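You operate a simulated robot arm through the tools that you are given. There is no shell and no other tool. Be economical: measure what you need, move in short steps, check, and stop when the job is done.

You are at the controls of a simulated robot arm. One attempt, no reset.

JOB
Let the dryer finish, then unload its three oranges into the tray at H25.
Fine: wait for 0 % on the display, turn the dial off before you open the drawer; close drawer and vent.

It is judged by the outcome, as a careful person would: the job done as asked, and still so three seconds after it is handed in. It fails if anything else is knocked over, pushed out of place, dropped, spilled or broken.

ROBOT AND FRAMES
A 7-joint arm with a fingered hand on a trunk, on a base that drives. Base frame: it is fixed to the floor where the robot stands at the start and does not move with it; the origin is under the middle of the robot, x ahead of it, y to its left, z up; the surface under the hand at the start is at about z = 0.82. Lengths are in m, angles in degrees, forces in N, time in s.
With the tool pointing down near the work surface it reaches from about 0.36 to 0.7 m from the robot's upright axis, wherever it stands. Its first joint turns from -69.0 to 172.0 degrees. Places, roughly: cells of the dryer tray [0.5, -0.4, 0.8]; dryer [0.6, -0.1, 0.9]; dryer drawer [0.6, 0, 0.9]; dryer vent [0.7, -0.1, 1]; heat dial [0.5, -0.2, 0.9]; orange (6x6x6 cm) [0.6, 0, 0.9]; ripe orange (6x6x6 cm) [0.6, 0, 0.9]. Payload 3.2 kg.
The TCP is the grasp point between the finger pads, 0.026 m short of the fingertips. In the tool frame z runs along the fingers and y along their closing line. Largest opening 0.088 m; the body of the gripper starts 0.03 m behind the TCP. The gripper is a hand of 5 fingers: y runs from the thumb to the fingers, the wrist lies at [-0.016, -0.108, -0.172] in the tool frame.
Orientation is that of the tool frame in the base frame, as [roll, pitch, yaw] about the fixed x, y, z axes, in that order (R = Rz(yaw) Ry(pitch) Rx(roll)). With the fingers straight down and the wrist toward the robot, the tool's x, y and z point along [0, 1, 0], [1, 0, 0] and [0, 0, -1] of the base frame.

CONTROLS
- The arm moves only by the tool jog_arm. Its argument "plan" is a list of rows, each an object (a shift or turn left out is 0) with "dp": the shift along the tool's x, y, z in m, a list of three; "rotation": the turn, a rotation vector about the tool's x, y, z in degrees, a list of three. In form: [{"dp": [x, y, z], "rotation": [rx, ry, rz]}, ...]. A call has 1 to 12 rows; each row shifts and turns the commanded pose from where the row before left it, along the tool's axes as they then stand. Rows are played at 5 a second. More than 0.05 m and 8.6 degrees between two rows, and nothing of the call is played. Where a pose cannot be reached the arm comes as near as it can. A force on the tool above 70 N (or 10 N above the force at the start of the call, whichever is more), or a blocked arm, ends the call early, and 0.2 s more pass. In this call time passes only in rows, and 0.2 s behind the last. The reply holds the time, the measured pose of the TCP, the force on the tool along the base axes, the opening and the grip force, in the units named above and with some noise, with the torque about the TCP (base axes, N m) and any sound that the robot's microphone picked up, and new pictures: "show" is both (left out), scene, wrist or none.
- Cameras (640 x 400 px; columns grow to the right, rows downward): "scene" is now at [0.1155, -0.0226, 1.4332]; the picture's right is [-0.28, -0.96, -0.00], its down [-0.61, 0.18, -0.78] and it looks along [0.74, -0.22, -0.63] (base axes); focal length 218 px, centre (320, 200). "wrist" rides on the gripper at [0.067, -0.097, -0.117] in the tool frame; the picture's right is [-0.71, 0.33, -0.62], its down [-0.65, -0.65, 0.39] and it looks along [-0.28, 0.68, 0.68] (tool axes); focal length 234 px, centre (320, 200). There is no depth. A picture from a camera that has moved, and an enlarged one, comes with that camera's place and axes in the base frame and with its lens. The place of the scene camera against the robot may be out by one fixed shift of up to 0.025 m in any direction.
- slide_trunk(by): slides the trunk up (or, below 0, down) by that many m; the arm and the scene camera ride with it, the base frame stays. It gives what a move gives, with no picture.
- steer(legs): drives the robot by 1 to 6 legs, each [ahead, left, turn to the left] in m, m and degrees, along the robot's own axes; the way and the turn of a leg run together, so that a leg with both is an arc; at most 1.5 m and 180 degrees a leg. The arm and the cameras ride along, it lands a little off, and it stops where it bumps. It gives what a move gives, and a new picture of the scene camera.
- curl_fingers(index, middle, ring, little, thumb_bend, thumb_turn): sets how far each is bent, from 0 (flat) to 1 (curled in); at 0.3 the hand is open as for a grip, at 0.7 the pads meet at the TCP. One left out holds its place. A second passes; each finger stops where it meets its share of the squeeze, and holds until it gets a number again. It is the only way to open and close the hand. It gives what a move gives, with no picture; readings hold the bend of each and the force on index, middle, ring, little, thumb and palm. thumb_turn goes from beside the hand (0) to across from the fingers (1), as for a grip.
- turn_head(pan, tilt): turns the head with the scene camera to pan (to the left, within 86 degrees either way) and tilt (down, from -29 to 69), counted from straight ahead of the robot. It gives what a move gives, and a new picture of the scene camera.
- close_up(camera, box): a new picture of the part [left, top, right, bottom] of that camera's present view, enlarged. It takes no simulated time.
- close_job(): hands the job in; it is judged then, once.

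Work in short steps. Places have to be worked out from the pictures, the camera data and where the tool is seen: move nearer, look again, correct. Check each grasp and each placing, and mend what went wrong. You have 120 turns and 260 pictures in all, those below and enlarged ones among them. Open the gripper and draw the arm clear of the work before you hand the job in, unless the task says otherwise; then end with one line.

The tools are called after "Call:" as a command line: name --argument value ..., lists and objects as JSON in quotes. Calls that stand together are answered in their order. jog_arm: Moves the arm, as the interface text tells. Its arguments: {"type":"object","properties":{"plan":{"type":"array"},"show":{"type":"string","enum":["both","scene","wrist","none"]}},"required":["plan"]} The other tools are called the same way: slide_trunk (by) slides the trunk up or down; curl_fingers (index, middle, ring, little, thumb_bend, thumb_turn) moves the fingers one by one; steer (legs) drives the base; turn_head (pan, tilt) turns the head that bears the scene camera; close_up (camera, box) takes an enlarged picture of a part of a camera's view; close_job () hands the job in.

At the start:

```text
clock: 0.0
ee_pos: [0.43, -0.3331, 1.2902]
orientation: [180.0, 0.0, 89.9]
ft_force: [0.9, -0.5, 0.5]
ft_torque: [-0.02, -0.01, -0.05]
finger_gap: 0.088
grip_force: 0.0
shape: jaw
bend: [0.3, 0.3, 0.3, 0.3, 0.3, 0.97]
finger forces: [0.0, 0.0, 0.0, 0.0, 0.0, 0.1]
trunk travel left (down, up): [-0.75, 0.09]
robot x, y, heading: [0.0006, -0.0054, 0.2]
head pan, tilt: [-16.5, 39.2]
```

scene: 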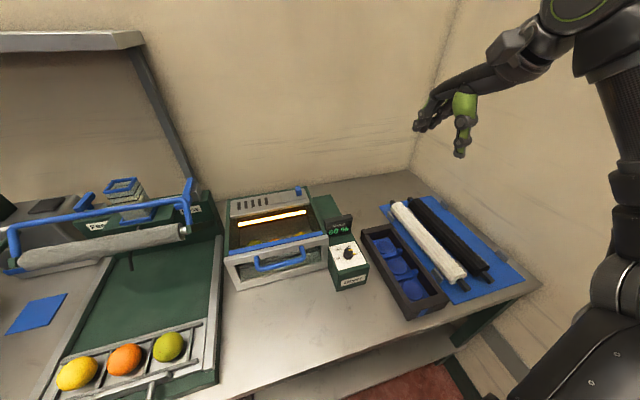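
wrist: 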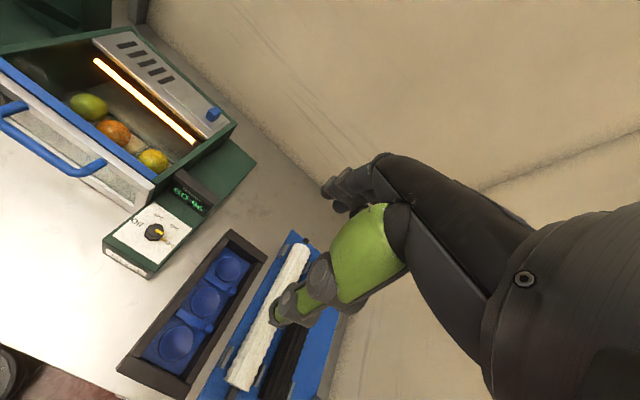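

The dryer stands lit with a display beside the dial; I enlarge both views to read it and see the drawer, the dial and the vent.

Call:
close_up --camera "scene" --box '[210, 170, 470, 330]'

Call:
close_up --camera "wrist" --box '[0, 20, 320, 400]'

```text
2.46 times, centred on (340, 250) of scene
camera zoom: at [0.1155, -0.0226, 1.4332], right [-0.28, -0.96, 0.0], down [-0.61, 0.18, -0.78], along [0.74, -0.22, -0.63], focal length 537 px, centre (271, 77)
```

zoom: 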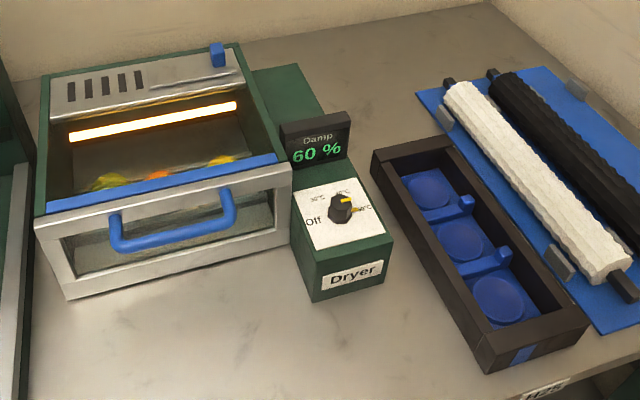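

```text
1.05 times, centred on (160, 210) of wrist (not enlarged: the box is as wide or as high as the picture)
camera zoom: at [0.3337, -0.2669, 1.4067], right [0.33, -0.71, 0.62], down [-0.65, -0.65, -0.39], along [0.68, -0.28, -0.68], focal length 246 px, centre (488, 190)
```

zoom: 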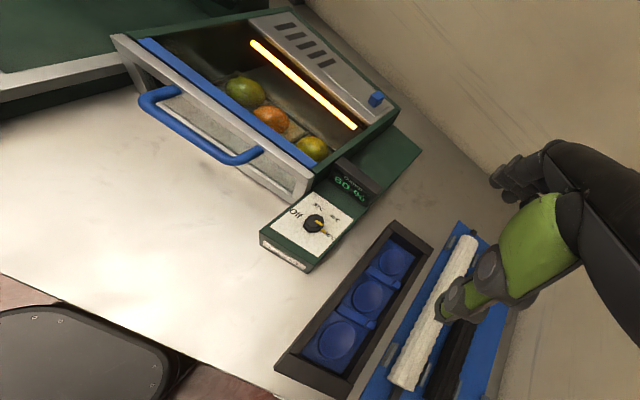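

The display reads 60 %, Damp. I look closer at the dial and drawer while I wait, and let a little time pass to see how fast it falls.

Call:
jog_arm --plan '[{}, {}, {}, {}, {}, {}, {}, {}, {}, {}, {}, {}]' --show "none"

Call:
turn_head --pan -12 --tilt 50

Call:
close_up --camera "scene" --box '[320, 150, 420, 220]'

Call:
close_up --camera "wrist" --box '[80, 150, 240, 270]'

Call:
close_up --camera "wrist" --box '[0, 20, 250, 190]'

```text
clock: 2.6
ee_pos: [0.4296, -0.333, 1.2896]
orientation: [-180.0, 0.0, 90.0]
ft_force: [0.7, -0.7, 0.2]
ft_torque: [0.02, -0.04, -0.02]
finger_gap: 0.0877
grip_force: 0.1
shape: jaw
bend: [0.3, 0.3, 0.3, 0.3, 0.3, 0.97]
finger forces: [0.0, 0.0, 0.0, 0.1, 0.1, 0.0]
trunk travel left (down, up): [-0.75, 0.09]
robot x, y, heading: [-0.0001, 0.0001, -0.1]
head pan, tilt: [-16.5, 39.2]
```

```text
clock: 3.3
ee_pos: [0.4301, -0.3322, 1.2895]
orientation: [180.0, 0.0, 90.1]
ft_force: [1.1, 0.3, -0.1]
ft_torque: [0.02, 0.01, 0.02]
finger_gap: 0.088
grip_force: 0.1
shape: jaw
bend: [0.3, 0.3, 0.3, 0.3, 0.3, 0.97]
finger forces: [0.0, 0.1, 0.1, 0.1, 0.1, 0.0]
trunk travel left (down, up): [-0.75, 0.09]
robot x, y, heading: [0.002, 0.0019, -0.1]
head pan, tilt: [-12.0, 50.0]
camera scene: at [0.1088, -0.0144, 1.4179], right [-0.21, -0.98, 0.0], down [-0.75, 0.16, -0.64], along [0.63, -0.13, -0.77], focal length 218 px, centre (320, 200)
```

scene: 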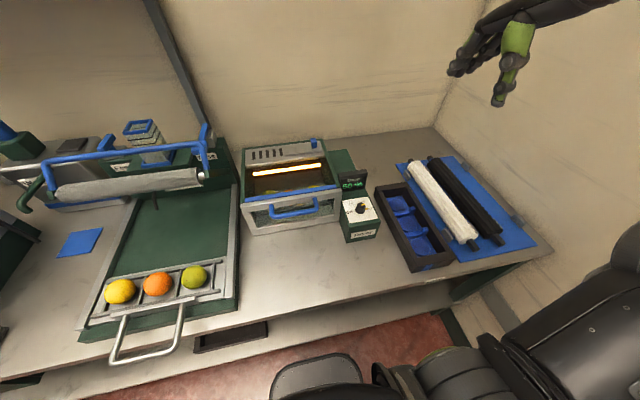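

```text
5.71 times, centred on (370, 185) of scene
camera zoom: at [0.1088, -0.0144, 1.4179], right [-0.21, -0.98, 0.0], down [-0.75, 0.16, -0.64], along [0.63, -0.13, -0.77], focal length 1246 px, centre (34, 286)
```

zoom: 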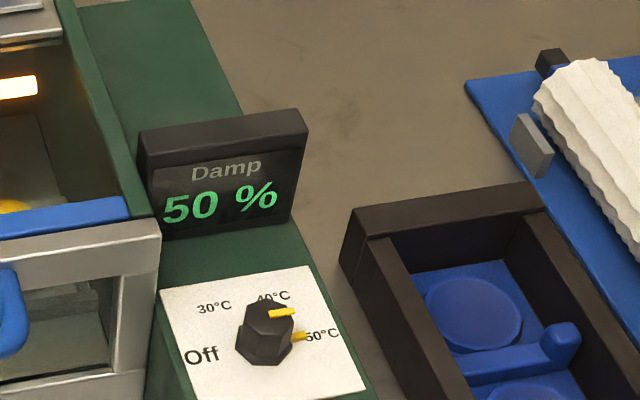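

```text
3.33 times, centred on (160, 210) of wrist
camera zoom: at [0.3337, -0.2669, 1.4066], right [0.33, -0.71, 0.62], down [-0.65, -0.65, -0.39], along [0.68, -0.28, -0.68], focal length 781 px, centre (853, 167)
```

zoom: 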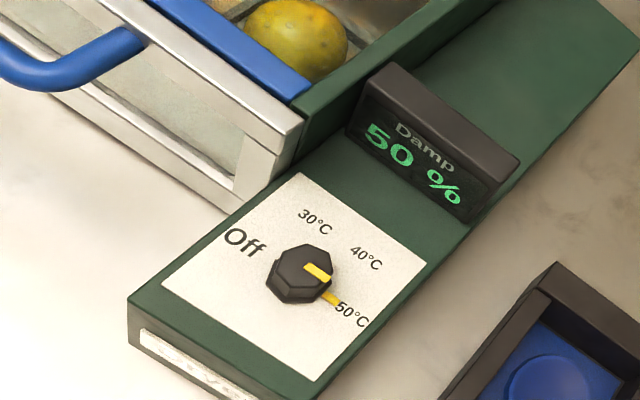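

```text
2.35 times, centred on (125, 105) of wrist
camera zoom: at [0.3337, -0.2669, 1.4066], right [0.33, -0.71, 0.62], down [-0.65, -0.65, -0.39], along [0.68, -0.28, -0.68], focal length 551 px, centre (779, 424)
```

zoom: 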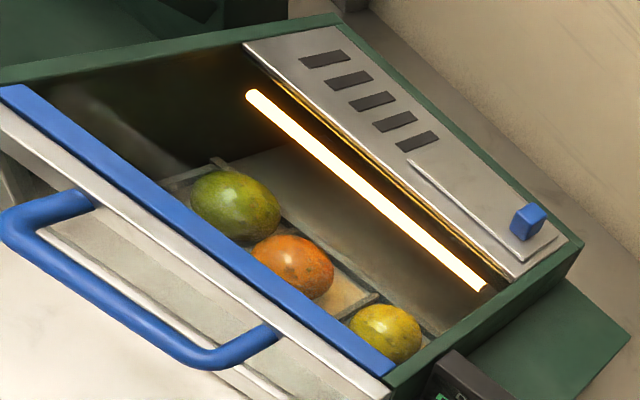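

The display falls about 10 % every 3 s; the dial points to 50 °C (to the right) and Off is about 180° round, counter-clockwise. I judge the knob to be near [0.494, -0.209, 0.89] and go to hover above it while the dryer runs.

Call:
jog_arm --plan '[{"dp": [0.021, 0.0107, 0.037]}, {"dp": [0.021, 0.0107, 0.037]}, {"dp": [0.021, 0.0107, 0.037]}, {"dp": [0.021, 0.0107, 0.037]}, {"dp": [0.021, 0.0107, 0.037]}, {"dp": [0.021, 0.0107, 0.037]}, {}, {}, {}, {}, {}, {}]'

```text
clock: 5.9
ee_pos: [0.4968, -0.206, 1.0671]
orientation: [-179.9, 0.1, 90.0]
ft_force: [0.4, -0.6, -0.3]
ft_torque: [-0.01, 0.01, 0.01]
finger_gap: 0.0878
grip_force: 0.0
shape: jaw
bend: [0.3, 0.3, 0.3, 0.3, 0.3, 0.97]
finger forces: [0.1, 0.1, 0.0, 0.0, 0.0, 0.1]
trunk travel left (down, up): [-0.75, 0.09]
robot x, y, heading: [-0.0009, -0.0016, -0.0]
head pan, tilt: [-12.0, 50.0]
camera scene: at [0.1087, -0.0144, 1.4178], right [-0.21, -0.98, 0.0], down [-0.75, 0.16, -0.64], along [0.63, -0.13, -0.77], focal length 218 px, centre (320, 200)
camera wrist: at [0.3988, -0.1414, 1.1847], right [0.33, -0.71, 0.62], down [-0.65, -0.65, -0.39], along [0.68, -0.28, -0.68], focal length 234 px, centre (320, 200)
```

scene: 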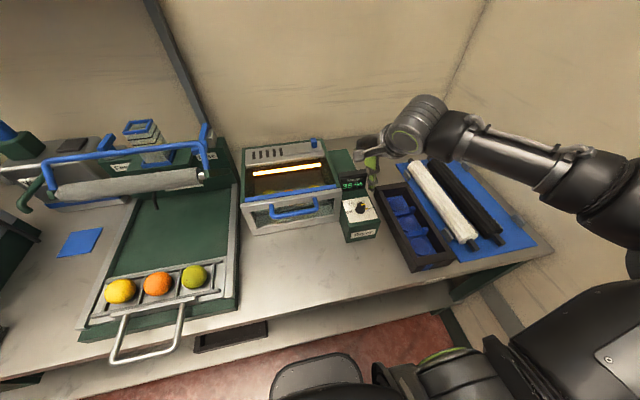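
wrist: 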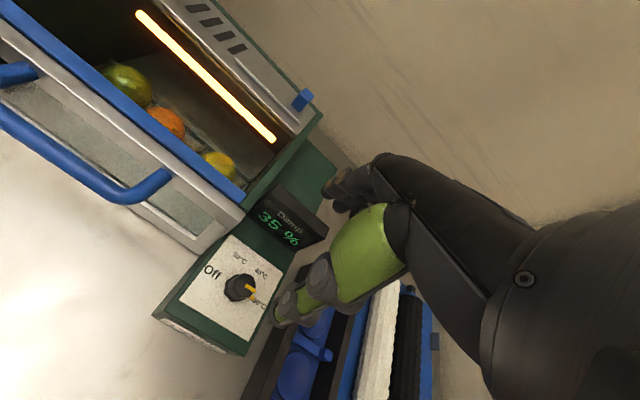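

35 % now. I enlarge the hand to see how the fingers stand around the grasp point.

Call:
close_up --camera "wrist" --box '[220, 130, 440, 340]'

Call:
close_up --camera "scene" --box '[330, 80, 480, 250]'

```text
1.90 times, centred on (330, 235) of wrist
camera zoom: at [0.3988, -0.1414, 1.1847], right [0.33, -0.71, 0.62], down [-0.65, -0.65, -0.39], along [0.68, -0.28, -0.68], focal length 446 px, centre (301, 133)
```

zoom: 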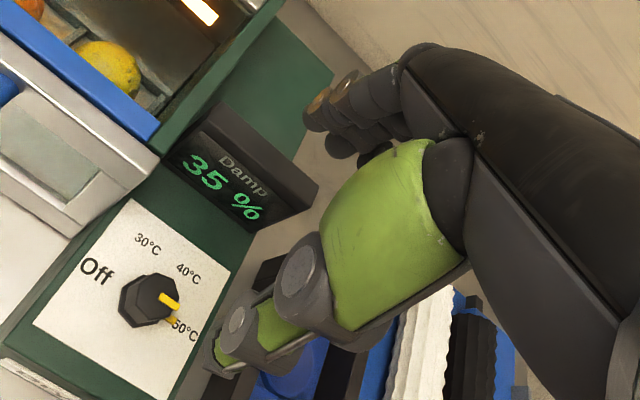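

```text
2.35 times, centred on (405, 165) of scene
camera zoom: at [0.1087, -0.0144, 1.4178], right [-0.21, -0.98, 0.0], down [-0.75, 0.16, -0.64], along [0.63, -0.13, -0.77], focal length 513 px, centre (120, 282)
```

zoom: 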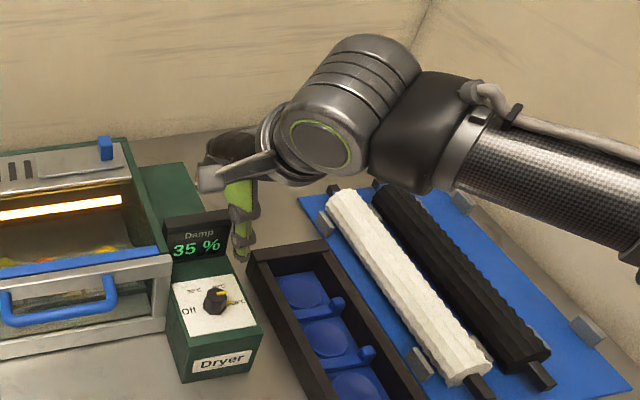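

35 % still. I try the hand shape for a pinch: ring and little finger folded away, index, middle and thumb half closed, then look.

Call:
curl_fingers --ring 1 --little 1 --middle 1 --index 0.45 --thumb_bend 0.45

Call:
close_up --camera "wrist" --box '[160, 110, 440, 330]'

Call:
close_up --camera "scene" --box '[330, 110, 430, 250]'

```text
clock: 6.9
ee_pos: [0.4957, -0.2066, 1.0674]
orientation: [179.9, -0.1, 90.1]
ft_force: [0.0, 0.2, 0.2]
ft_torque: [0.02, 0.02, 0.02]
finger_gap: 0.0567
grip_force: 0.0
shape: fingers
bend: [0.45, 1.0, 1.0, 1.0, 0.45, 0.97]
finger forces: [0.1, 0.0, 0.1, 0.0, 0.0, 0.1]
trunk travel left (down, up): [-0.75, 0.09]
robot x, y, heading: [0.0005, -0.0016, -0.1]
head pan, tilt: [-12.0, 50.0]
```

```text
1.82 times, centred on (300, 220) of wrist
camera zoom: at [0.3988, -0.1413, 1.1847], right [0.33, -0.71, 0.62], down [-0.65, -0.65, -0.39], along [0.68, -0.28, -0.68], focal length 426 px, centre (356, 164)
```

zoom: 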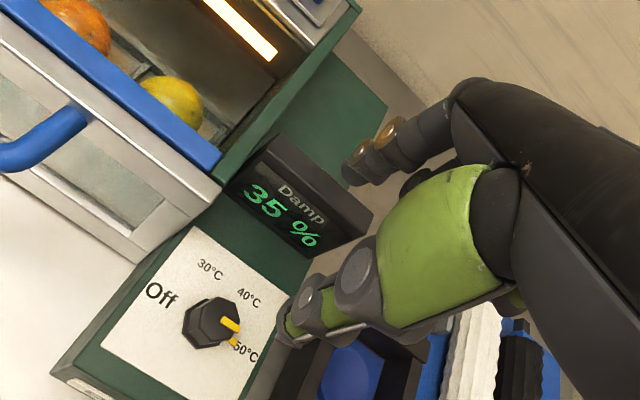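

```text
2.86 times, centred on (380, 180) of scene
camera zoom: at [0.1088, -0.0144, 1.4178], right [-0.21, -0.98, 0.0], down [-0.75, 0.16, -0.64], along [0.63, -0.13, -0.77], focal length 623 px, centre (149, 257)
```

zoom: 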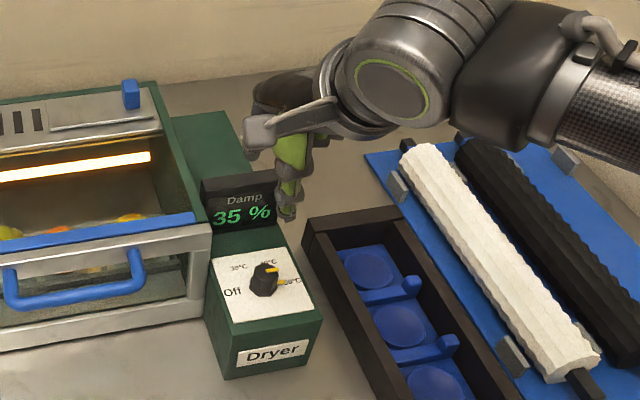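

With only index and thumb left forward the pinch is slim. At this height I test how far the wrist can yaw counter-clockwise (needed to turn the dial to Off).

Call:
jog_arm --plan '[{"rotation": [0, 0, -8]}, {"rotation": [0, 0, -8]}, {"rotation": [0, 0, -8]}, {"rotation": [0, 0, -8]}, {"rotation": [0, 0, -8]}, {"rotation": [0, 0, -8]}, {"rotation": [0, 0, -8]}, {"rotation": [0, 0, -8]}, {"rotation": [0, 0, -8]}, {"rotation": [0, 0, -8]}, {}, {}]'

```text
clock: 9.5
ee_pos: [0.4946, -0.2069, 1.0687]
orientation: [-180.0, 0.0, 170.1]
ft_force: [0.4, 0.5, 0.0]
ft_torque: [-0.01, 0.02, 0.03]
finger_gap: 0.0569
grip_force: 0.1
shape: fingers
bend: [0.45, 1.0, 1.0, 1.0, 0.45, 0.97]
finger forces: [0.0, 0.0, 0.0, 0.0, 0.1, 0.0]
trunk travel left (down, up): [-0.75, 0.09]
robot x, y, heading: [0.0002, -0.0017, 0.2]
head pan, tilt: [-12.0, 50.0]
camera scene: at [0.109, -0.0142, 1.4178], right [-0.21, -0.98, 0.0], down [-0.75, 0.16, -0.64], along [0.63, -0.13, -0.77], focal length 218 px, centre (320, 200)
camera wrist: at [0.4126, -0.292, 1.1846], right [0.75, 0.2, 0.62], down [0.53, -0.76, -0.39], along [0.39, 0.62, -0.68], focal length 234 px, centre (320, 200)
```

scene: 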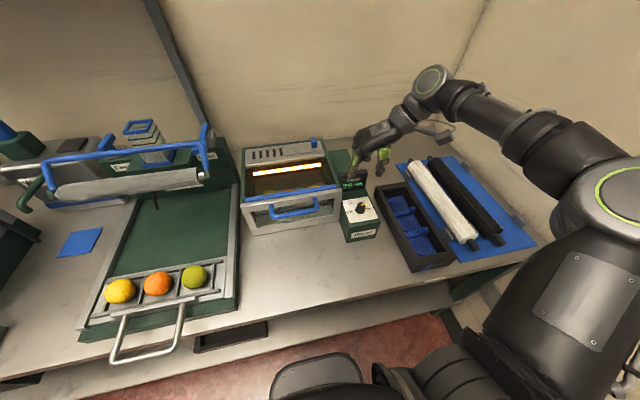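
wrist: 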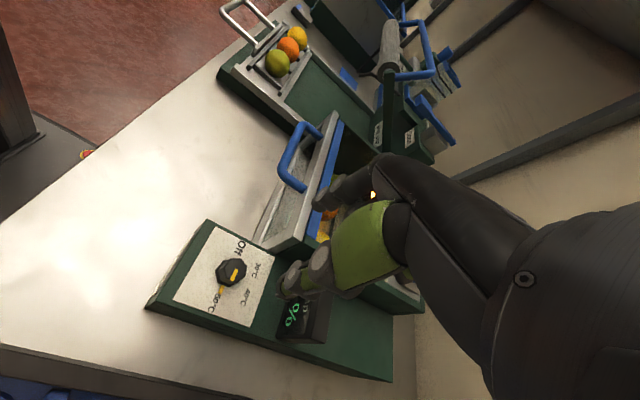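

The wrist yaws freely to 170°. Triangulating from the three wrist views puts the knob at about [0.479, -0.212, 0.925]; I ready index, middle and thumb and turn back to yaw 50 above it.

Call:
curl_fingers --middle 0.45

Call:
jog_arm --plan '[{"rotation": [0, 0, 8.5]}, {"rotation": [0, 0, 8.5]}, {"rotation": [0, 0, 8.5]}, {"rotation": [0, 0, 8.5]}, {"rotation": [0, 0, 8.5]}, {"rotation": [0, 0, 8.5]}, {"rotation": [0, 0, 8.5]}, {"rotation": [0, 0, 8.5]}, {"rotation": [0, 0, 8.5]}, {"rotation": [0, 0, 8.5]}, {"rotation": [0, 0, 8.5]}, {"rotation": [0, 0, 8.5]}]' --show "none"

Call:
jog_arm --plan '[{"rotation": [0, 0, 6]}, {"rotation": [0, 0, 6]}, {"rotation": [0, 0, 6]}, {"dp": [-0.0139, -0.0087, 0.04]}, {"dp": [0, 0, 0.03]}, {}]'

```text
clock: 10.5
ee_pos: [0.4944, -0.2063, 1.0665]
orientation: [180.0, 0.1, 170.0]
ft_force: [0.2, -0.4, 0.5]
ft_torque: [0.03, 0.01, 0.01]
finger_gap: 0.0568
grip_force: 0.0
shape: fingers
bend: [0.45, 0.45, 1.0, 1.0, 0.45, 0.97]
finger forces: [0.0, 0.0, 0.0, 0.1, 0.0, 0.0]
trunk travel left (down, up): [-0.75, 0.09]
robot x, y, heading: [0.0025, -0.0012, 0.2]
head pan, tilt: [-12.0, 50.0]
```

```text
clock: 13.1
ee_pos: [0.4942, -0.2055, 1.0677]
orientation: [-180.0, -0.1, 67.9]
ft_force: [-0.7, -0.4, 0.5]
ft_torque: [-0.01, -0.01, 0.0]
finger_gap: 0.0564
grip_force: 0.0
shape: fingers
bend: [0.45, 0.45, 1.0, 1.0, 0.45, 0.97]
finger forces: [0.1, 0.0, 0.1, 0.1, 0.0, 0.0]
trunk travel left (down, up): [-0.75, 0.09]
robot x, y, heading: [0.0003, 0.0011, -0.1]
head pan, tilt: [-12.0, 50.0]
```

```text
clock: 14.5
ee_pos: [0.4768, -0.2131, 0.9983]
orientation: [180.0, -0.2, 49.9]
ft_force: [0.3, -0.6, 0.0]
ft_torque: [0.01, -0.01, -0.02]
finger_gap: 0.0566
grip_force: 0.0
shape: fingers
bend: [0.45, 0.45, 1.0, 1.0, 0.45, 0.97]
finger forces: [0.1, 0.1, 0.0, 0.1, 0.0, 0.0]
trunk travel left (down, up): [-0.75, 0.09]
robot x, y, heading: [-0.0016, 0.0019, -0.2]
head pan, tilt: [-12.0, 50.0]
camera scene: at [0.108, -0.0155, 1.4179], right [-0.21, -0.98, 0.0], down [-0.75, 0.16, -0.64], along [0.63, -0.13, -0.77], focal length 218 px, centre (320, 200)
camera wrist: at [0.4455, -0.1004, 1.1151], right [-0.2, -0.76, 0.62], down [-0.92, -0.08, -0.39], along [0.34, -0.65, -0.68], focal length 234 px, centre (320, 200)
```

scene: 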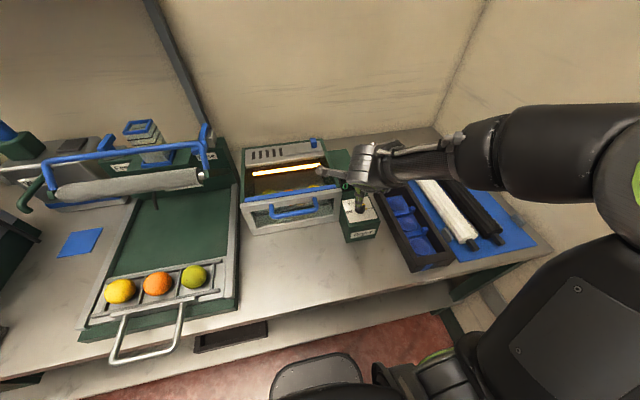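
wrist: 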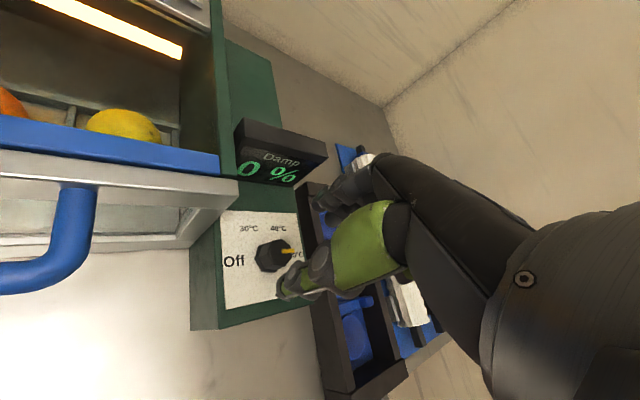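

0 % on the display now. I look closely at the knob between thumb and fingers before descending.

Call:
close_up --camera "wrist" --box '[200, 140, 400, 320]'

Call:
close_up --camera "scene" --box '[310, 130, 410, 250]'

```text
2.22 times, centred on (300, 230) of wrist
camera zoom: at [0.4455, -0.1004, 1.1151], right [-0.2, -0.76, 0.62], down [-0.92, -0.08, -0.39], along [0.34, -0.65, -0.68], focal length 520 px, centre (364, 133)
```

zoom: 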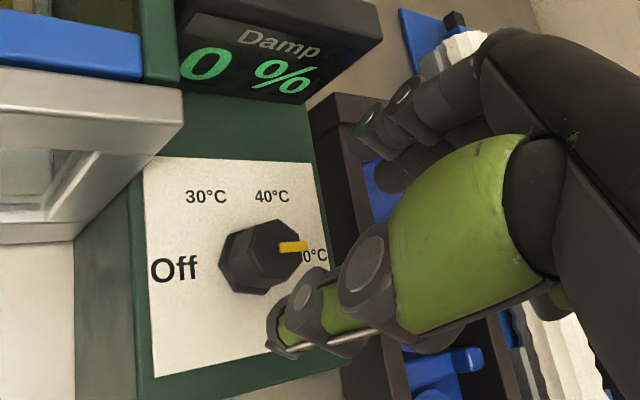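

```text
3.33 times, centred on (360, 190) of scene
camera zoom: at [0.108, -0.0155, 1.4179], right [-0.21, -0.98, 0.0], down [-0.75, 0.16, -0.64], along [0.63, -0.13, -0.77], focal length 727 px, centre (187, 233)
```

zoom: 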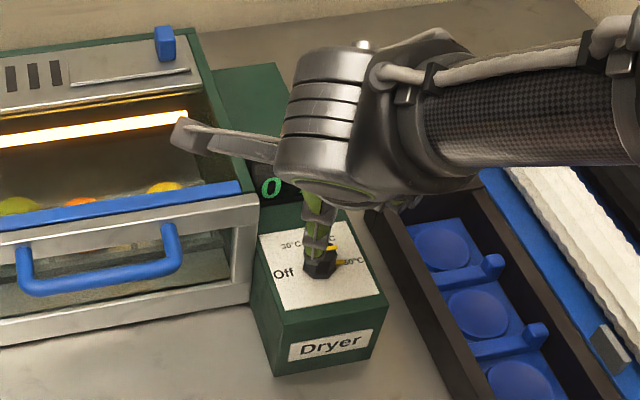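

The knob lies just under the grasp point. I descend in small steps to TCP z ≈ 0.945 and check.

Call:
jog_arm --plan '[{"dp": [0.001, 0.002, 0.02]}, {"dp": [0, 0, 0.02]}, {"dp": [0, 0, 0.013]}, {}]'

Call:
close_up --camera "wrist" --box '[220, 150, 420, 320]'

Call:
close_up --camera "scene" --box '[310, 130, 410, 250]'

```text
clock: 15.5
ee_pos: [0.4798, -0.2116, 0.9449]
orientation: [180.0, 0.0, 50.0]
ft_force: [0.4, -0.1, -0.1]
ft_torque: [0.01, 0.0, 0.02]
finger_gap: 0.0567
grip_force: 0.0
shape: fingers
bend: [0.45, 0.45, 1.0, 1.0, 0.45, 0.97]
finger forces: [0.0, 0.0, 0.0, 0.0, 0.0, 0.0]
trunk travel left (down, up): [-0.75, 0.09]
robot x, y, heading: [-0.0011, 0.0014, -0.3]
head pan, tilt: [-12.0, 50.0]
camera scene: at [0.1085, -0.0146, 1.4179], right [-0.21, -0.98, 0.0], down [-0.75, 0.16, -0.64], along [0.63, -0.13, -0.77], focal length 218 px, centre (320, 200)
camera wrist: at [0.4486, -0.0995, 1.0627], right [-0.2, -0.76, 0.62], down [-0.92, -0.08, -0.39], along [0.34, -0.65, -0.68], focal length 234 px, centre (320, 200)
```

scene: 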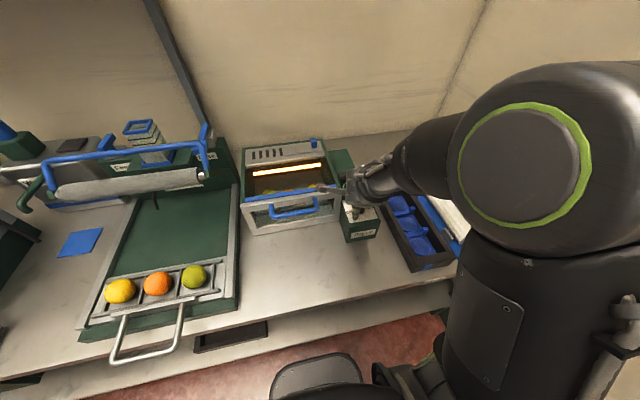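
wrist: 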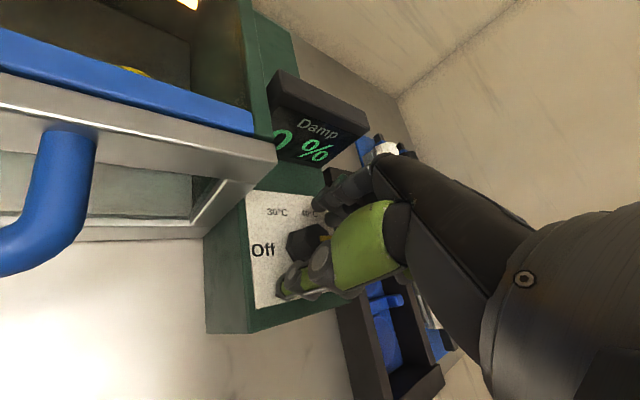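

```text
2.35 times, centred on (320, 235) of wrist
camera zoom: at [0.4486, -0.0995, 1.0627], right [-0.2, -0.76, 0.62], down [-0.92, -0.08, -0.39], along [0.34, -0.65, -0.68], focal length 551 px, centre (320, 118)
```

zoom: 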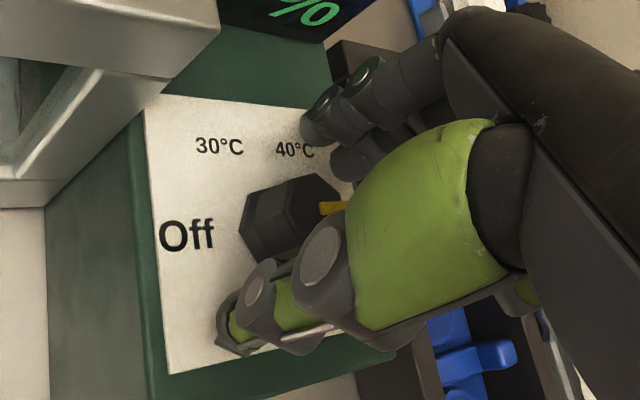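

```text
3.33 times, centred on (360, 190) of scene
camera zoom: at [0.1085, -0.0146, 1.4179], right [-0.21, -0.98, 0.0], down [-0.75, 0.16, -0.64], along [0.63, -0.13, -0.77], focal length 727 px, centre (187, 233)
```

zoom: 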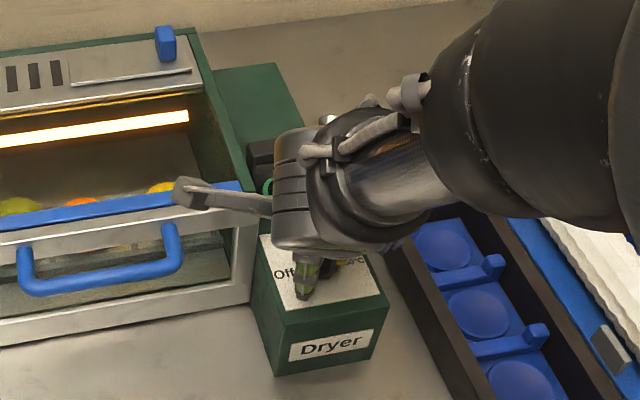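

The tips are at about mid-height of the knob. I go 6 mm lower and close the pinch.

Call:
jog_arm --plan '[{"dp": [0, 0, 0.006]}, {}]' --show "none"

Call:
curl_fingers --index 0.7 --middle 0.7 --thumb_bend 0.7

Call:
close_up --camera "wrist" --box '[220, 150, 420, 320]'

```text
clock: 16.1
ee_pos: [0.4793, -0.2109, 0.9403]
orientation: [179.9, -0.1, 49.9]
ft_force: [-0.3, -0.2, 1.8]
ft_torque: [-0.04, -0.04, 0.0]
finger_gap: 0.0566
grip_force: 0.8
shape: fingers
bend: [0.45, 0.45, 1.0, 1.0, 0.45, 0.97]
finger forces: [0.0, 1.9, 0.0, 0.0, 0.0, 0.0]
trunk travel left (down, up): [-0.75, 0.09]
robot x, y, heading: [-0.001, 0.0025, -0.1]
head pan, tilt: [-12.0, 50.0]
```

```text
clock: 17.1
ee_pos: [0.4806, -0.2116, 0.9396]
orientation: [179.9, 0.0, 50.1]
ft_force: [3.2, -2.3, 3.9]
ft_torque: [-0.11, -0.11, 0.05]
finger_gap: 0.0225
grip_force: 10.3
shape: fingers
bend: [0.63, 0.63, 1.0, 1.0, 0.63, 0.97]
finger forces: [5.9, 7.0, 0.0, 0.0, 8.0, 0.0]
trunk travel left (down, up): [-0.75, 0.09]
robot x, y, heading: [0.0, 0.0001, 0.0]
head pan, tilt: [-12.0, 50.0]
```

```text
2.35 times, centred on (320, 235) of wrist
camera zoom: at [0.4496, -0.0995, 1.0567], right [-0.2, -0.76, 0.62], down [-0.92, -0.08, -0.39], along [0.34, -0.65, -0.68], focal length 551 px, centre (320, 118)
```

zoom: 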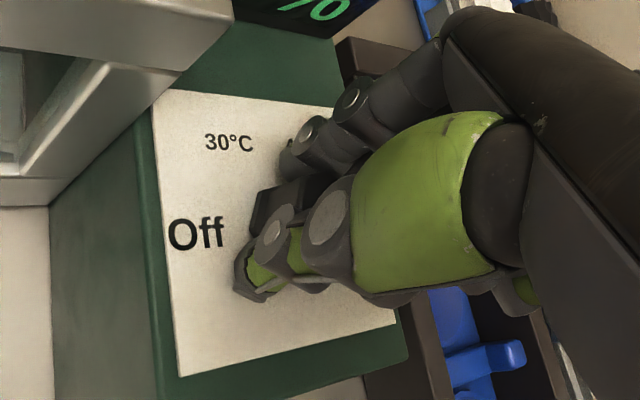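

Index, middle and thumb hold the knob (7–8 N). I turn counter-clockwise 96° and watch the forces.

Call:
jog_arm --plan '[{"dp": [0, 0, -0.001], "rotation": [0, 0, -8]}, {"rotation": [0, 0, -8]}, {"rotation": [0, 0, -8]}, {"rotation": [0, 0, -8]}, {"rotation": [0, 0, -8]}, {"rotation": [0, 0, -8]}, {"rotation": [0, 0, -8]}, {"rotation": [0, 0, -8]}, {"rotation": [0, 0, -8]}, {"rotation": [0, 0, -8]}, {"rotation": [0, 0, -8]}, {"rotation": [0, 0, -8]}]'

Call:
close_up --camera "wrist" --box '[180, 150, 420, 340]'

```text
clock: 19.7
ee_pos: [0.482, -0.2112, 0.9403]
orientation: [-180.0, 0.0, 146.1]
ft_force: [3.3, 5.5, 3.8]
ft_torque: [0.1, -0.12, -0.05]
finger_gap: 0.0217
grip_force: 11.4
shape: fingers
bend: [0.63, 0.64, 1.0, 1.0, 0.64, 0.96]
finger forces: [7.0, 7.6, 0.1, 0.1, 7.5, 0.0]
trunk travel left (down, up): [-0.75, 0.09]
robot x, y, heading: [0.0004, -0.0027, -0.2]
head pan, tilt: [-12.0, 50.0]
camera scene: at [0.1088, -0.0125, 1.4179], right [-0.21, -0.98, 0.0], down [-0.75, 0.16, -0.64], along [0.63, -0.13, -0.77], focal length 218 px, centre (320, 200)
camera wrist: at [0.3724, -0.2559, 1.0567], right [0.77, -0.12, 0.62], down [0.17, -0.9, -0.39], along [0.61, 0.41, -0.68], focal length 234 px, centre (320, 200)
```

scene: 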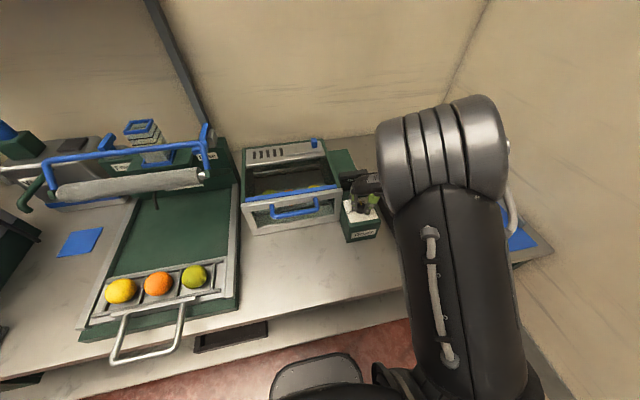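
wrist: 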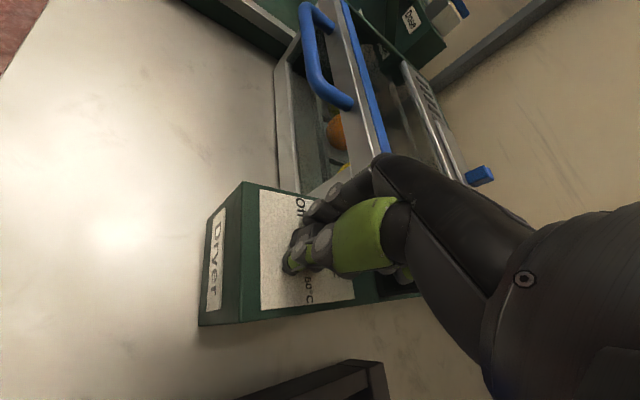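

```text
2.11 times, centred on (300, 245) of wrist
camera zoom: at [0.3724, -0.2559, 1.0567], right [0.77, -0.12, 0.62], down [0.17, -0.9, -0.39], along [0.61, 0.41, -0.68], focal length 493 px, centre (362, 105)
```

zoom: 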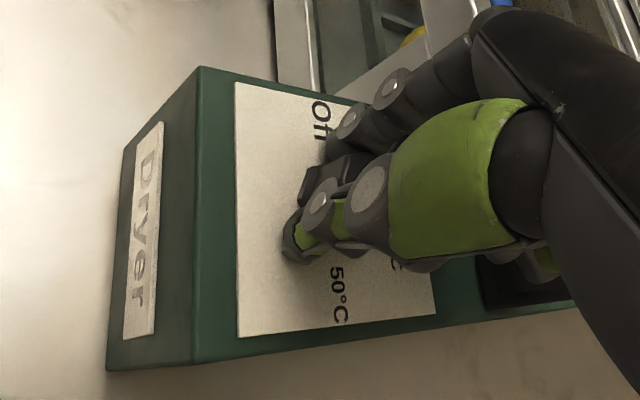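

The knob follows (the heater bar is now dark). I turn another 32° and look at the pointer.

Call:
jog_arm --plan '[{"rotation": [0, 0, -8]}, {"rotation": [0, 0, -8]}, {"rotation": [0, 0, -8]}, {"rotation": [0, 0, -8]}, {}]'

Call:
close_up --camera "wrist" --box '[180, 150, 420, 340]'

Call:
close_up --camera "scene" --box '[310, 140, 410, 250]'

```text
clock: 20.9
ee_pos: [0.4808, -0.2105, 0.9398]
orientation: [-179.9, 0.0, 178.0]
ft_force: [2.7, 6.3, 2.3]
ft_torque: [0.17, -0.09, -0.01]
finger_gap: 0.0214
grip_force: 11.2
shape: fingers
bend: [0.63, 0.64, 1.0, 1.0, 0.64, 0.96]
finger forces: [6.6, 7.9, 0.1, 0.0, 7.0, 0.1]
trunk travel left (down, up): [-0.75, 0.09]
robot x, y, heading: [-0.0002, -0.0002, 0.1]
head pan, tilt: [-12.0, 50.0]
camera scene: at [0.109, -0.0123, 1.4178], right [-0.21, -0.98, 0.0], down [-0.75, 0.16, -0.64], along [0.63, -0.13, -0.77], focal length 218 px, centre (320, 200)
camera wrist: at [0.4117, -0.3068, 1.057], right [0.72, 0.31, 0.62], down [0.63, -0.68, -0.39], along [0.3, 0.67, -0.68], focal length 234 px, centre (320, 200)
```

scene: 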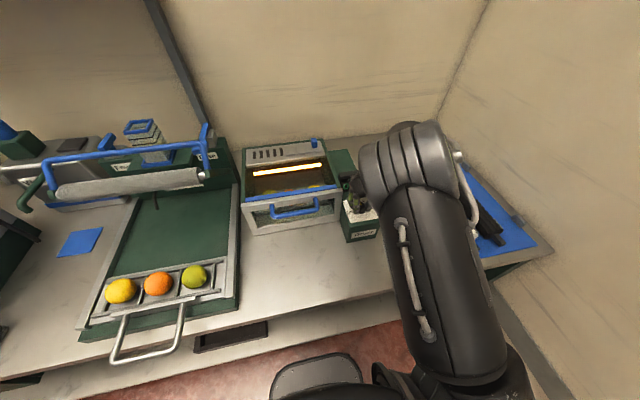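
wrist: 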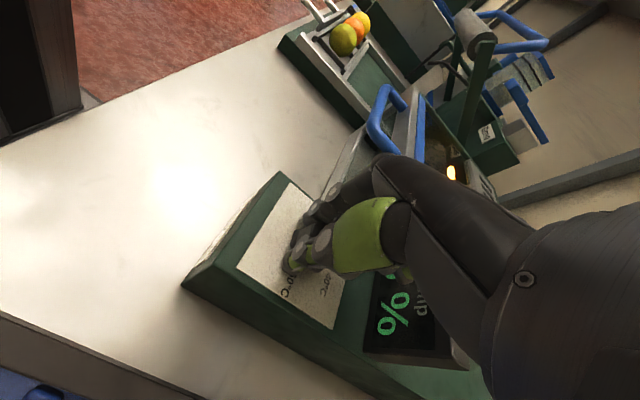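

```text
2.11 times, centred on (300, 245) of wrist
camera zoom: at [0.4117, -0.3068, 1.057], right [0.72, 0.31, 0.62], down [0.63, -0.68, -0.39], along [0.3, 0.67, -0.68], focal length 493 px, centre (362, 105)
```

zoom: 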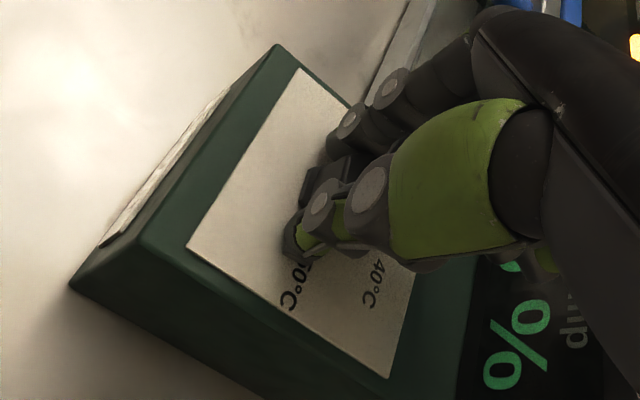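

```text
3.64 times, centred on (360, 195) of scene
camera zoom: at [0.109, -0.0123, 1.4178], right [-0.21, -0.98, 0.0], down [-0.75, 0.16, -0.64], along [0.63, -0.13, -0.77], focal length 793 px, centre (174, 218)
```

zoom: 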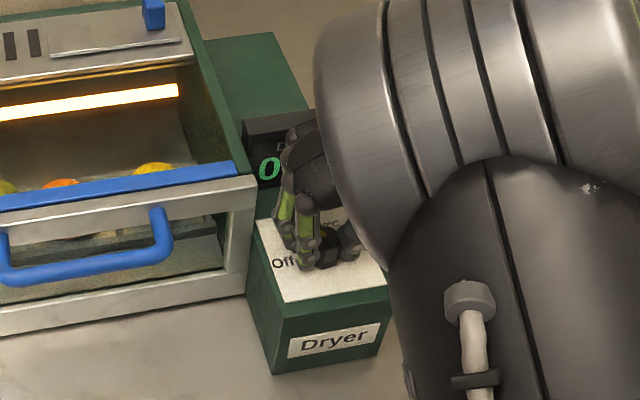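

The heater bar is lit again, so the dial isn't at Off yet. I ease the pinch slightly, lift and look at the pointer.

Call:
curl_fingers --index 0.5 --middle 0.5 --thumb_bend 0.45

Call:
jog_arm --plan '[{"dp": [0, 0, -0.02]}, {"dp": [0, 0, -0.03]}, {"rotation": [0, 0, 8]}, {"rotation": [0, 0, 8]}, {"rotation": [0, 0, 8]}, {"rotation": [0, 0, 8]}, {"rotation": [0, 0, 8]}, {"rotation": [0, 0, 8]}, {"rotation": [0, 0, 8]}, {"rotation": [0, 0, 8]}, {"rotation": [0, 0, 8]}, {"rotation": [0, 0, 8]}]'

Call:
close_up --camera "wrist" --box '[200, 140, 400, 320]'

```text
clock: 21.9
ee_pos: [0.4809, -0.2104, 0.9401]
orientation: [-179.9, 0.0, 178.0]
ft_force: [0.1, -1.5, 3.2]
ft_torque: [0.04, -0.03, -0.02]
finger_gap: 0.0509
grip_force: 1.1
shape: fingers
bend: [0.5, 0.52, 1.0, 1.0, 0.45, 0.97]
finger forces: [0.0, 2.6, 0.0, 0.1, 0.1, 0.0]
trunk travel left (down, up): [-0.75, 0.09]
robot x, y, heading: [-0.0044, -0.0038, -0.1]
head pan, tilt: [-12.0, 50.0]
```

```text
clock: 24.5
ee_pos: [0.4797, -0.215, 0.9902]
orientation: [179.9, -0.9, 97.2]
ft_force: [0.1, -0.2, -0.8]
ft_torque: [0.0, -0.06, 0.01]
finger_gap: 0.051
grip_force: 0.1
shape: fingers
bend: [0.5, 0.5, 1.0, 1.0, 0.45, 0.97]
finger forces: [0.0, 0.1, 0.0, 0.0, 0.1, 0.0]
trunk travel left (down, up): [-0.75, 0.09]
robot x, y, heading: [0.0013, -0.001, -0.2]
head pan, tilt: [-12.0, 50.0]
camera scene: at [0.1082, -0.0138, 1.4179], right [-0.21, -0.98, 0.0], down [-0.75, 0.16, -0.64], along [0.63, -0.13, -0.77], focal length 218 px, centre (320, 200)
camera wrist: at [0.3752, -0.1646, 1.1074], right [0.42, -0.67, 0.61], down [-0.57, -0.72, -0.4], along [0.71, -0.18, -0.68], focal length 234 px, centre (320, 200)
```

scene: 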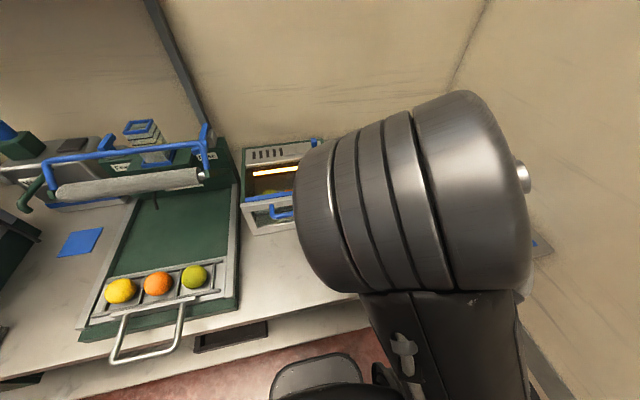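
wrist: 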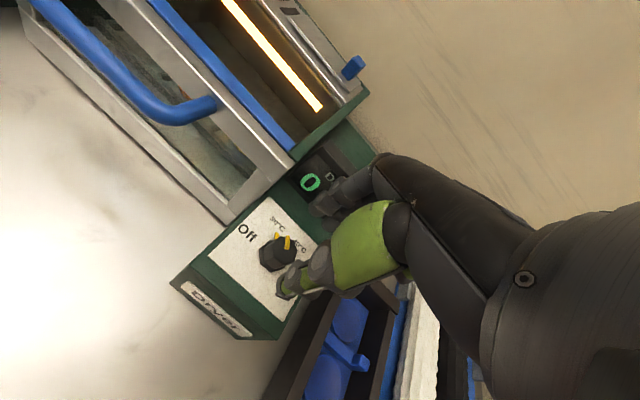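

```text
2.22 times, centred on (300, 230) of wrist
camera zoom: at [0.3752, -0.1646, 1.1074], right [0.42, -0.67, 0.61], down [-0.57, -0.72, -0.4], along [0.71, -0.18, -0.68], focal length 520 px, centre (364, 133)
```

zoom: 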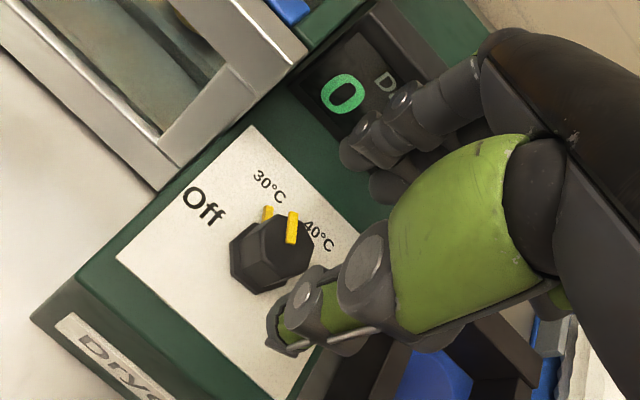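

The pointer is now near 30 °C (128° turned, no slip); Off is about 45–50° further. I regrip at this yaw.

Call:
jog_arm --plan '[{"rotation": [0, 0, 3]}, {"dp": [0, 0, 0.025]}, {"dp": [0, 0, 0.025]}, {}]' --show "none"

Call:
close_up --camera "wrist" --box '[200, 140, 400, 320]'

```text
clock: 25.5
ee_pos: [0.481, -0.2145, 0.9403]
orientation: [-180.0, 0.1, 95.0]
ft_force: [-0.4, 0.8, 1.0]
ft_torque: [-0.01, -0.05, 0.02]
finger_gap: 0.0509
grip_force: 0.4
shape: fingers
bend: [0.5, 0.5, 1.0, 1.0, 0.45, 0.97]
finger forces: [0.1, 1.5, 0.1, 0.0, 0.0, 0.1]
trunk travel left (down, up): [-0.75, 0.09]
robot x, y, heading: [0.0027, 0.0001, 0.2]
head pan, tilt: [-12.0, 50.0]
```

```text
2.22 times, centred on (300, 230) of wrist
camera zoom: at [0.3796, -0.1572, 1.0571], right [0.39, -0.67, 0.63], down [-0.59, -0.7, -0.39], along [0.7, -0.22, -0.68], focal length 520 px, centre (364, 133)
```

zoom: 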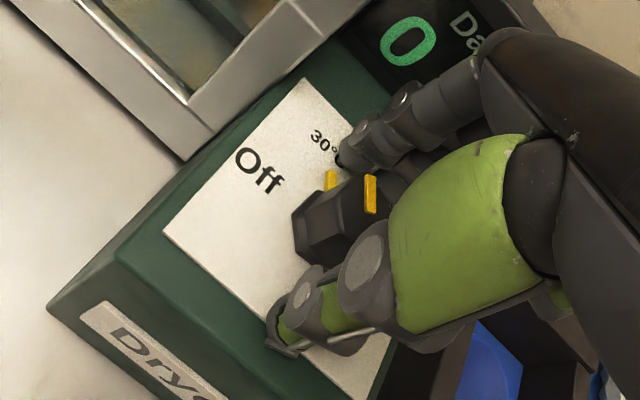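

Thumb and fingers straddle the knob; I close and turn 48° counter-clockwise.

Call:
curl_fingers --index 0.7 --middle 0.7 --thumb_bend 0.7

Call:
jog_arm --plan '[{"rotation": [0, 0, -8]}, {"rotation": [0, 0, -8]}, {"rotation": [0, 0, -8]}, {"rotation": [0, 0, -8]}, {"rotation": [0, 0, -8]}, {"rotation": [0, 0, -8]}, {}]'

Call:
close_up --camera "wrist" --box '[200, 140, 400, 320]'

```text
clock: 26.5
ee_pos: [0.4828, -0.2144, 0.9399]
orientation: [180.0, 0.0, 95.0]
ft_force: [1.3, -0.7, 1.0]
ft_torque: [0.04, -0.1, -0.01]
finger_gap: 0.0241
grip_force: 9.2
shape: fingers
bend: [0.63, 0.66, 1.0, 1.0, 0.62, 0.97]
finger forces: [7.0, 3.2, 0.1, 0.1, 8.7, 0.0]
trunk travel left (down, up): [-0.75, 0.09]
robot x, y, heading: [-0.0012, -0.0016, 0.2]
head pan, tilt: [-12.0, 50.0]
```

```text
clock: 28.1
ee_pos: [0.4823, -0.2114, 0.9408]
orientation: [-180.0, 0.0, 143.1]
ft_force: [9.8, -1.5, 6.8]
ft_torque: [0.06, -0.21, -0.02]
finger_gap: 0.0239
grip_force: 11.5
shape: fingers
bend: [0.63, 0.65, 1.0, 1.0, 0.63, 0.98]
finger forces: [7.8, 7.3, 0.0, 0.0, 8.4, 0.0]
trunk travel left (down, up): [-0.75, 0.09]
robot x, y, heading: [0.0029, 0.0008, 0.2]
head pan, tilt: [-12.0, 50.0]
camera scene: at [0.1107, -0.0139, 1.4177], right [-0.21, -0.98, 0.0], down [-0.75, 0.16, -0.64], along [0.63, -0.13, -0.77], focal length 218 px, centre (320, 200)
camera wrist: at [0.3717, -0.251, 1.0567], right [0.77, -0.16, 0.62], down [0.13, -0.91, -0.39], along [0.63, 0.38, -0.68], focal length 234 px, centre (320, 200)
```

scene: 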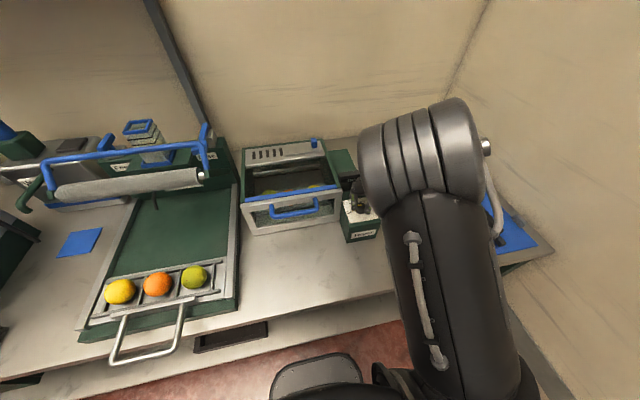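
wrist: 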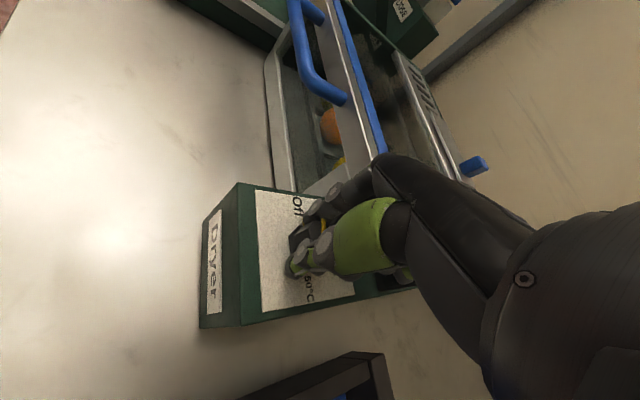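

```text
2.22 times, centred on (300, 230) of wrist
camera zoom: at [0.3717, -0.251, 1.0567], right [0.77, -0.16, 0.62], down [0.13, -0.91, -0.39], along [0.63, 0.38, -0.68], focal length 520 px, centre (364, 133)
```

zoom: 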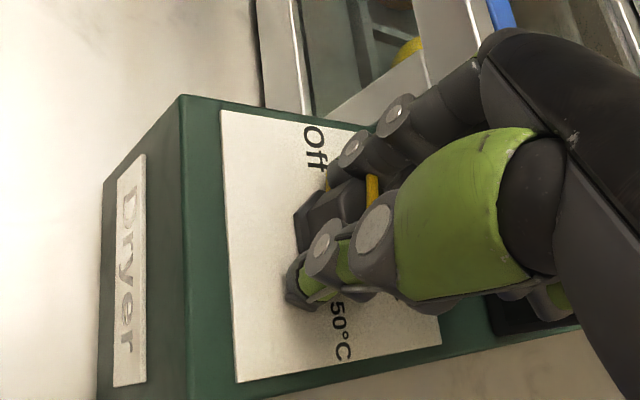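

The bar is dark again; I release, lift and check whether the pointer is at Off.

Call:
curl_fingers --index 0.5 --middle 0.5 --thumb_bend 0.45

Call:
jog_arm --plan '[{"dp": [0, 0, -0.025]}, {"dp": [0, 0, -0.035]}, {}]'

Call:
close_up --camera "wrist" --box '[180, 140, 380, 320]'

```text
clock: 29.1
ee_pos: [0.48, -0.2121, 0.9395]
orientation: [-180.0, 0.1, 143.1]
ft_force: [-0.7, -1.1, 1.9]
ft_torque: [0.0, -0.03, 0.01]
finger_gap: 0.0509
grip_force: 1.7
shape: fingers
bend: [0.5, 0.52, 1.0, 1.0, 0.45, 0.97]
finger forces: [0.1, 2.7, 0.0, 0.1, 0.1, 0.1]
trunk travel left (down, up): [-0.75, 0.09]
robot x, y, heading: [-0.0017, 0.003, -0.1]
head pan, tilt: [-12.0, 50.0]
```

```text
clock: 29.9
ee_pos: [0.48, -0.2086, 0.9997]
orientation: [179.9, -0.1, 143.0]
ft_force: [0.4, -0.9, -0.2]
ft_torque: [0.0, 0.0, 0.01]
finger_gap: 0.0505
grip_force: 0.0
shape: fingers
bend: [0.5, 0.5, 1.0, 1.0, 0.45, 0.97]
finger forces: [0.1, 0.0, 0.0, 0.0, 0.0, 0.0]
trunk travel left (down, up): [-0.75, 0.09]
robot x, y, heading: [-0.0003, -0.0002, -0.2]
head pan, tilt: [-12.0, 50.0]
camera scene: at [0.1096, -0.0149, 1.4177], right [-0.21, -0.98, 0.0], down [-0.75, 0.16, -0.64], along [0.63, -0.13, -0.77], focal length 218 px, centre (320, 200)
camera wrist: at [0.3694, -0.2479, 1.1166], right [0.77, -0.16, 0.62], down [0.12, -0.91, -0.39], along [0.63, 0.38, -0.68], focal length 234 px, centre (320, 200)
```

scene: 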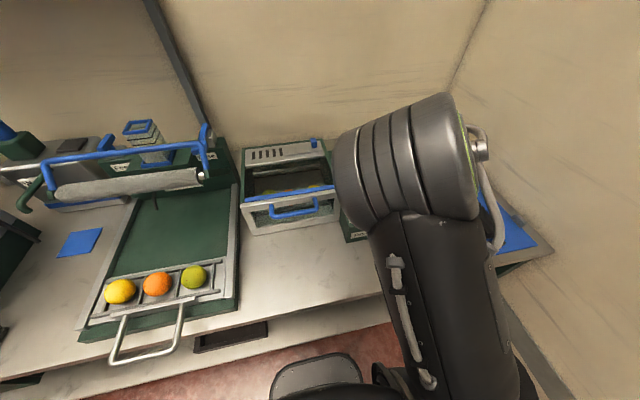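
wrist: 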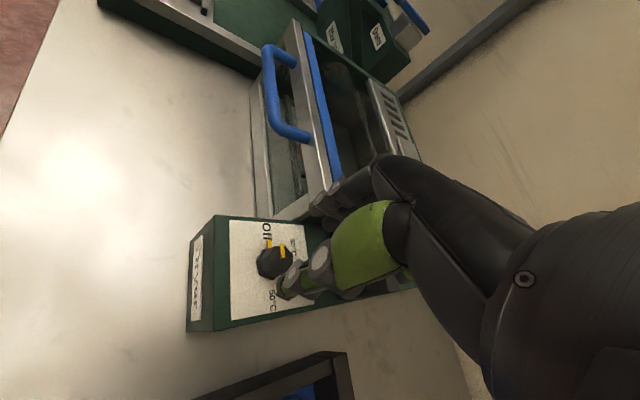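

```text
2.22 times, centred on (280, 230) of wrist
camera zoom: at [0.3694, -0.2479, 1.1166], right [0.77, -0.16, 0.62], down [0.12, -0.91, -0.39], along [0.63, 0.38, -0.68], focal length 520 px, centre (409, 133)
```

zoom: 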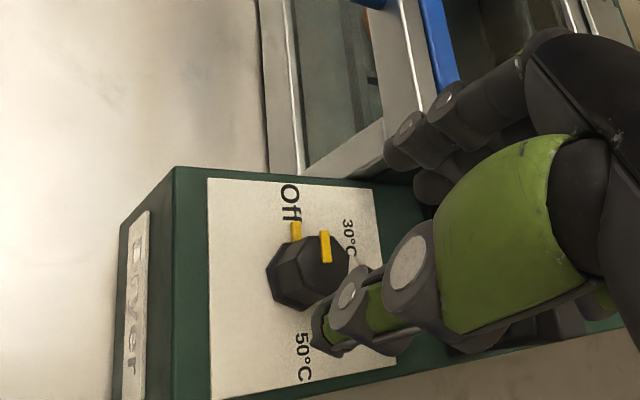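

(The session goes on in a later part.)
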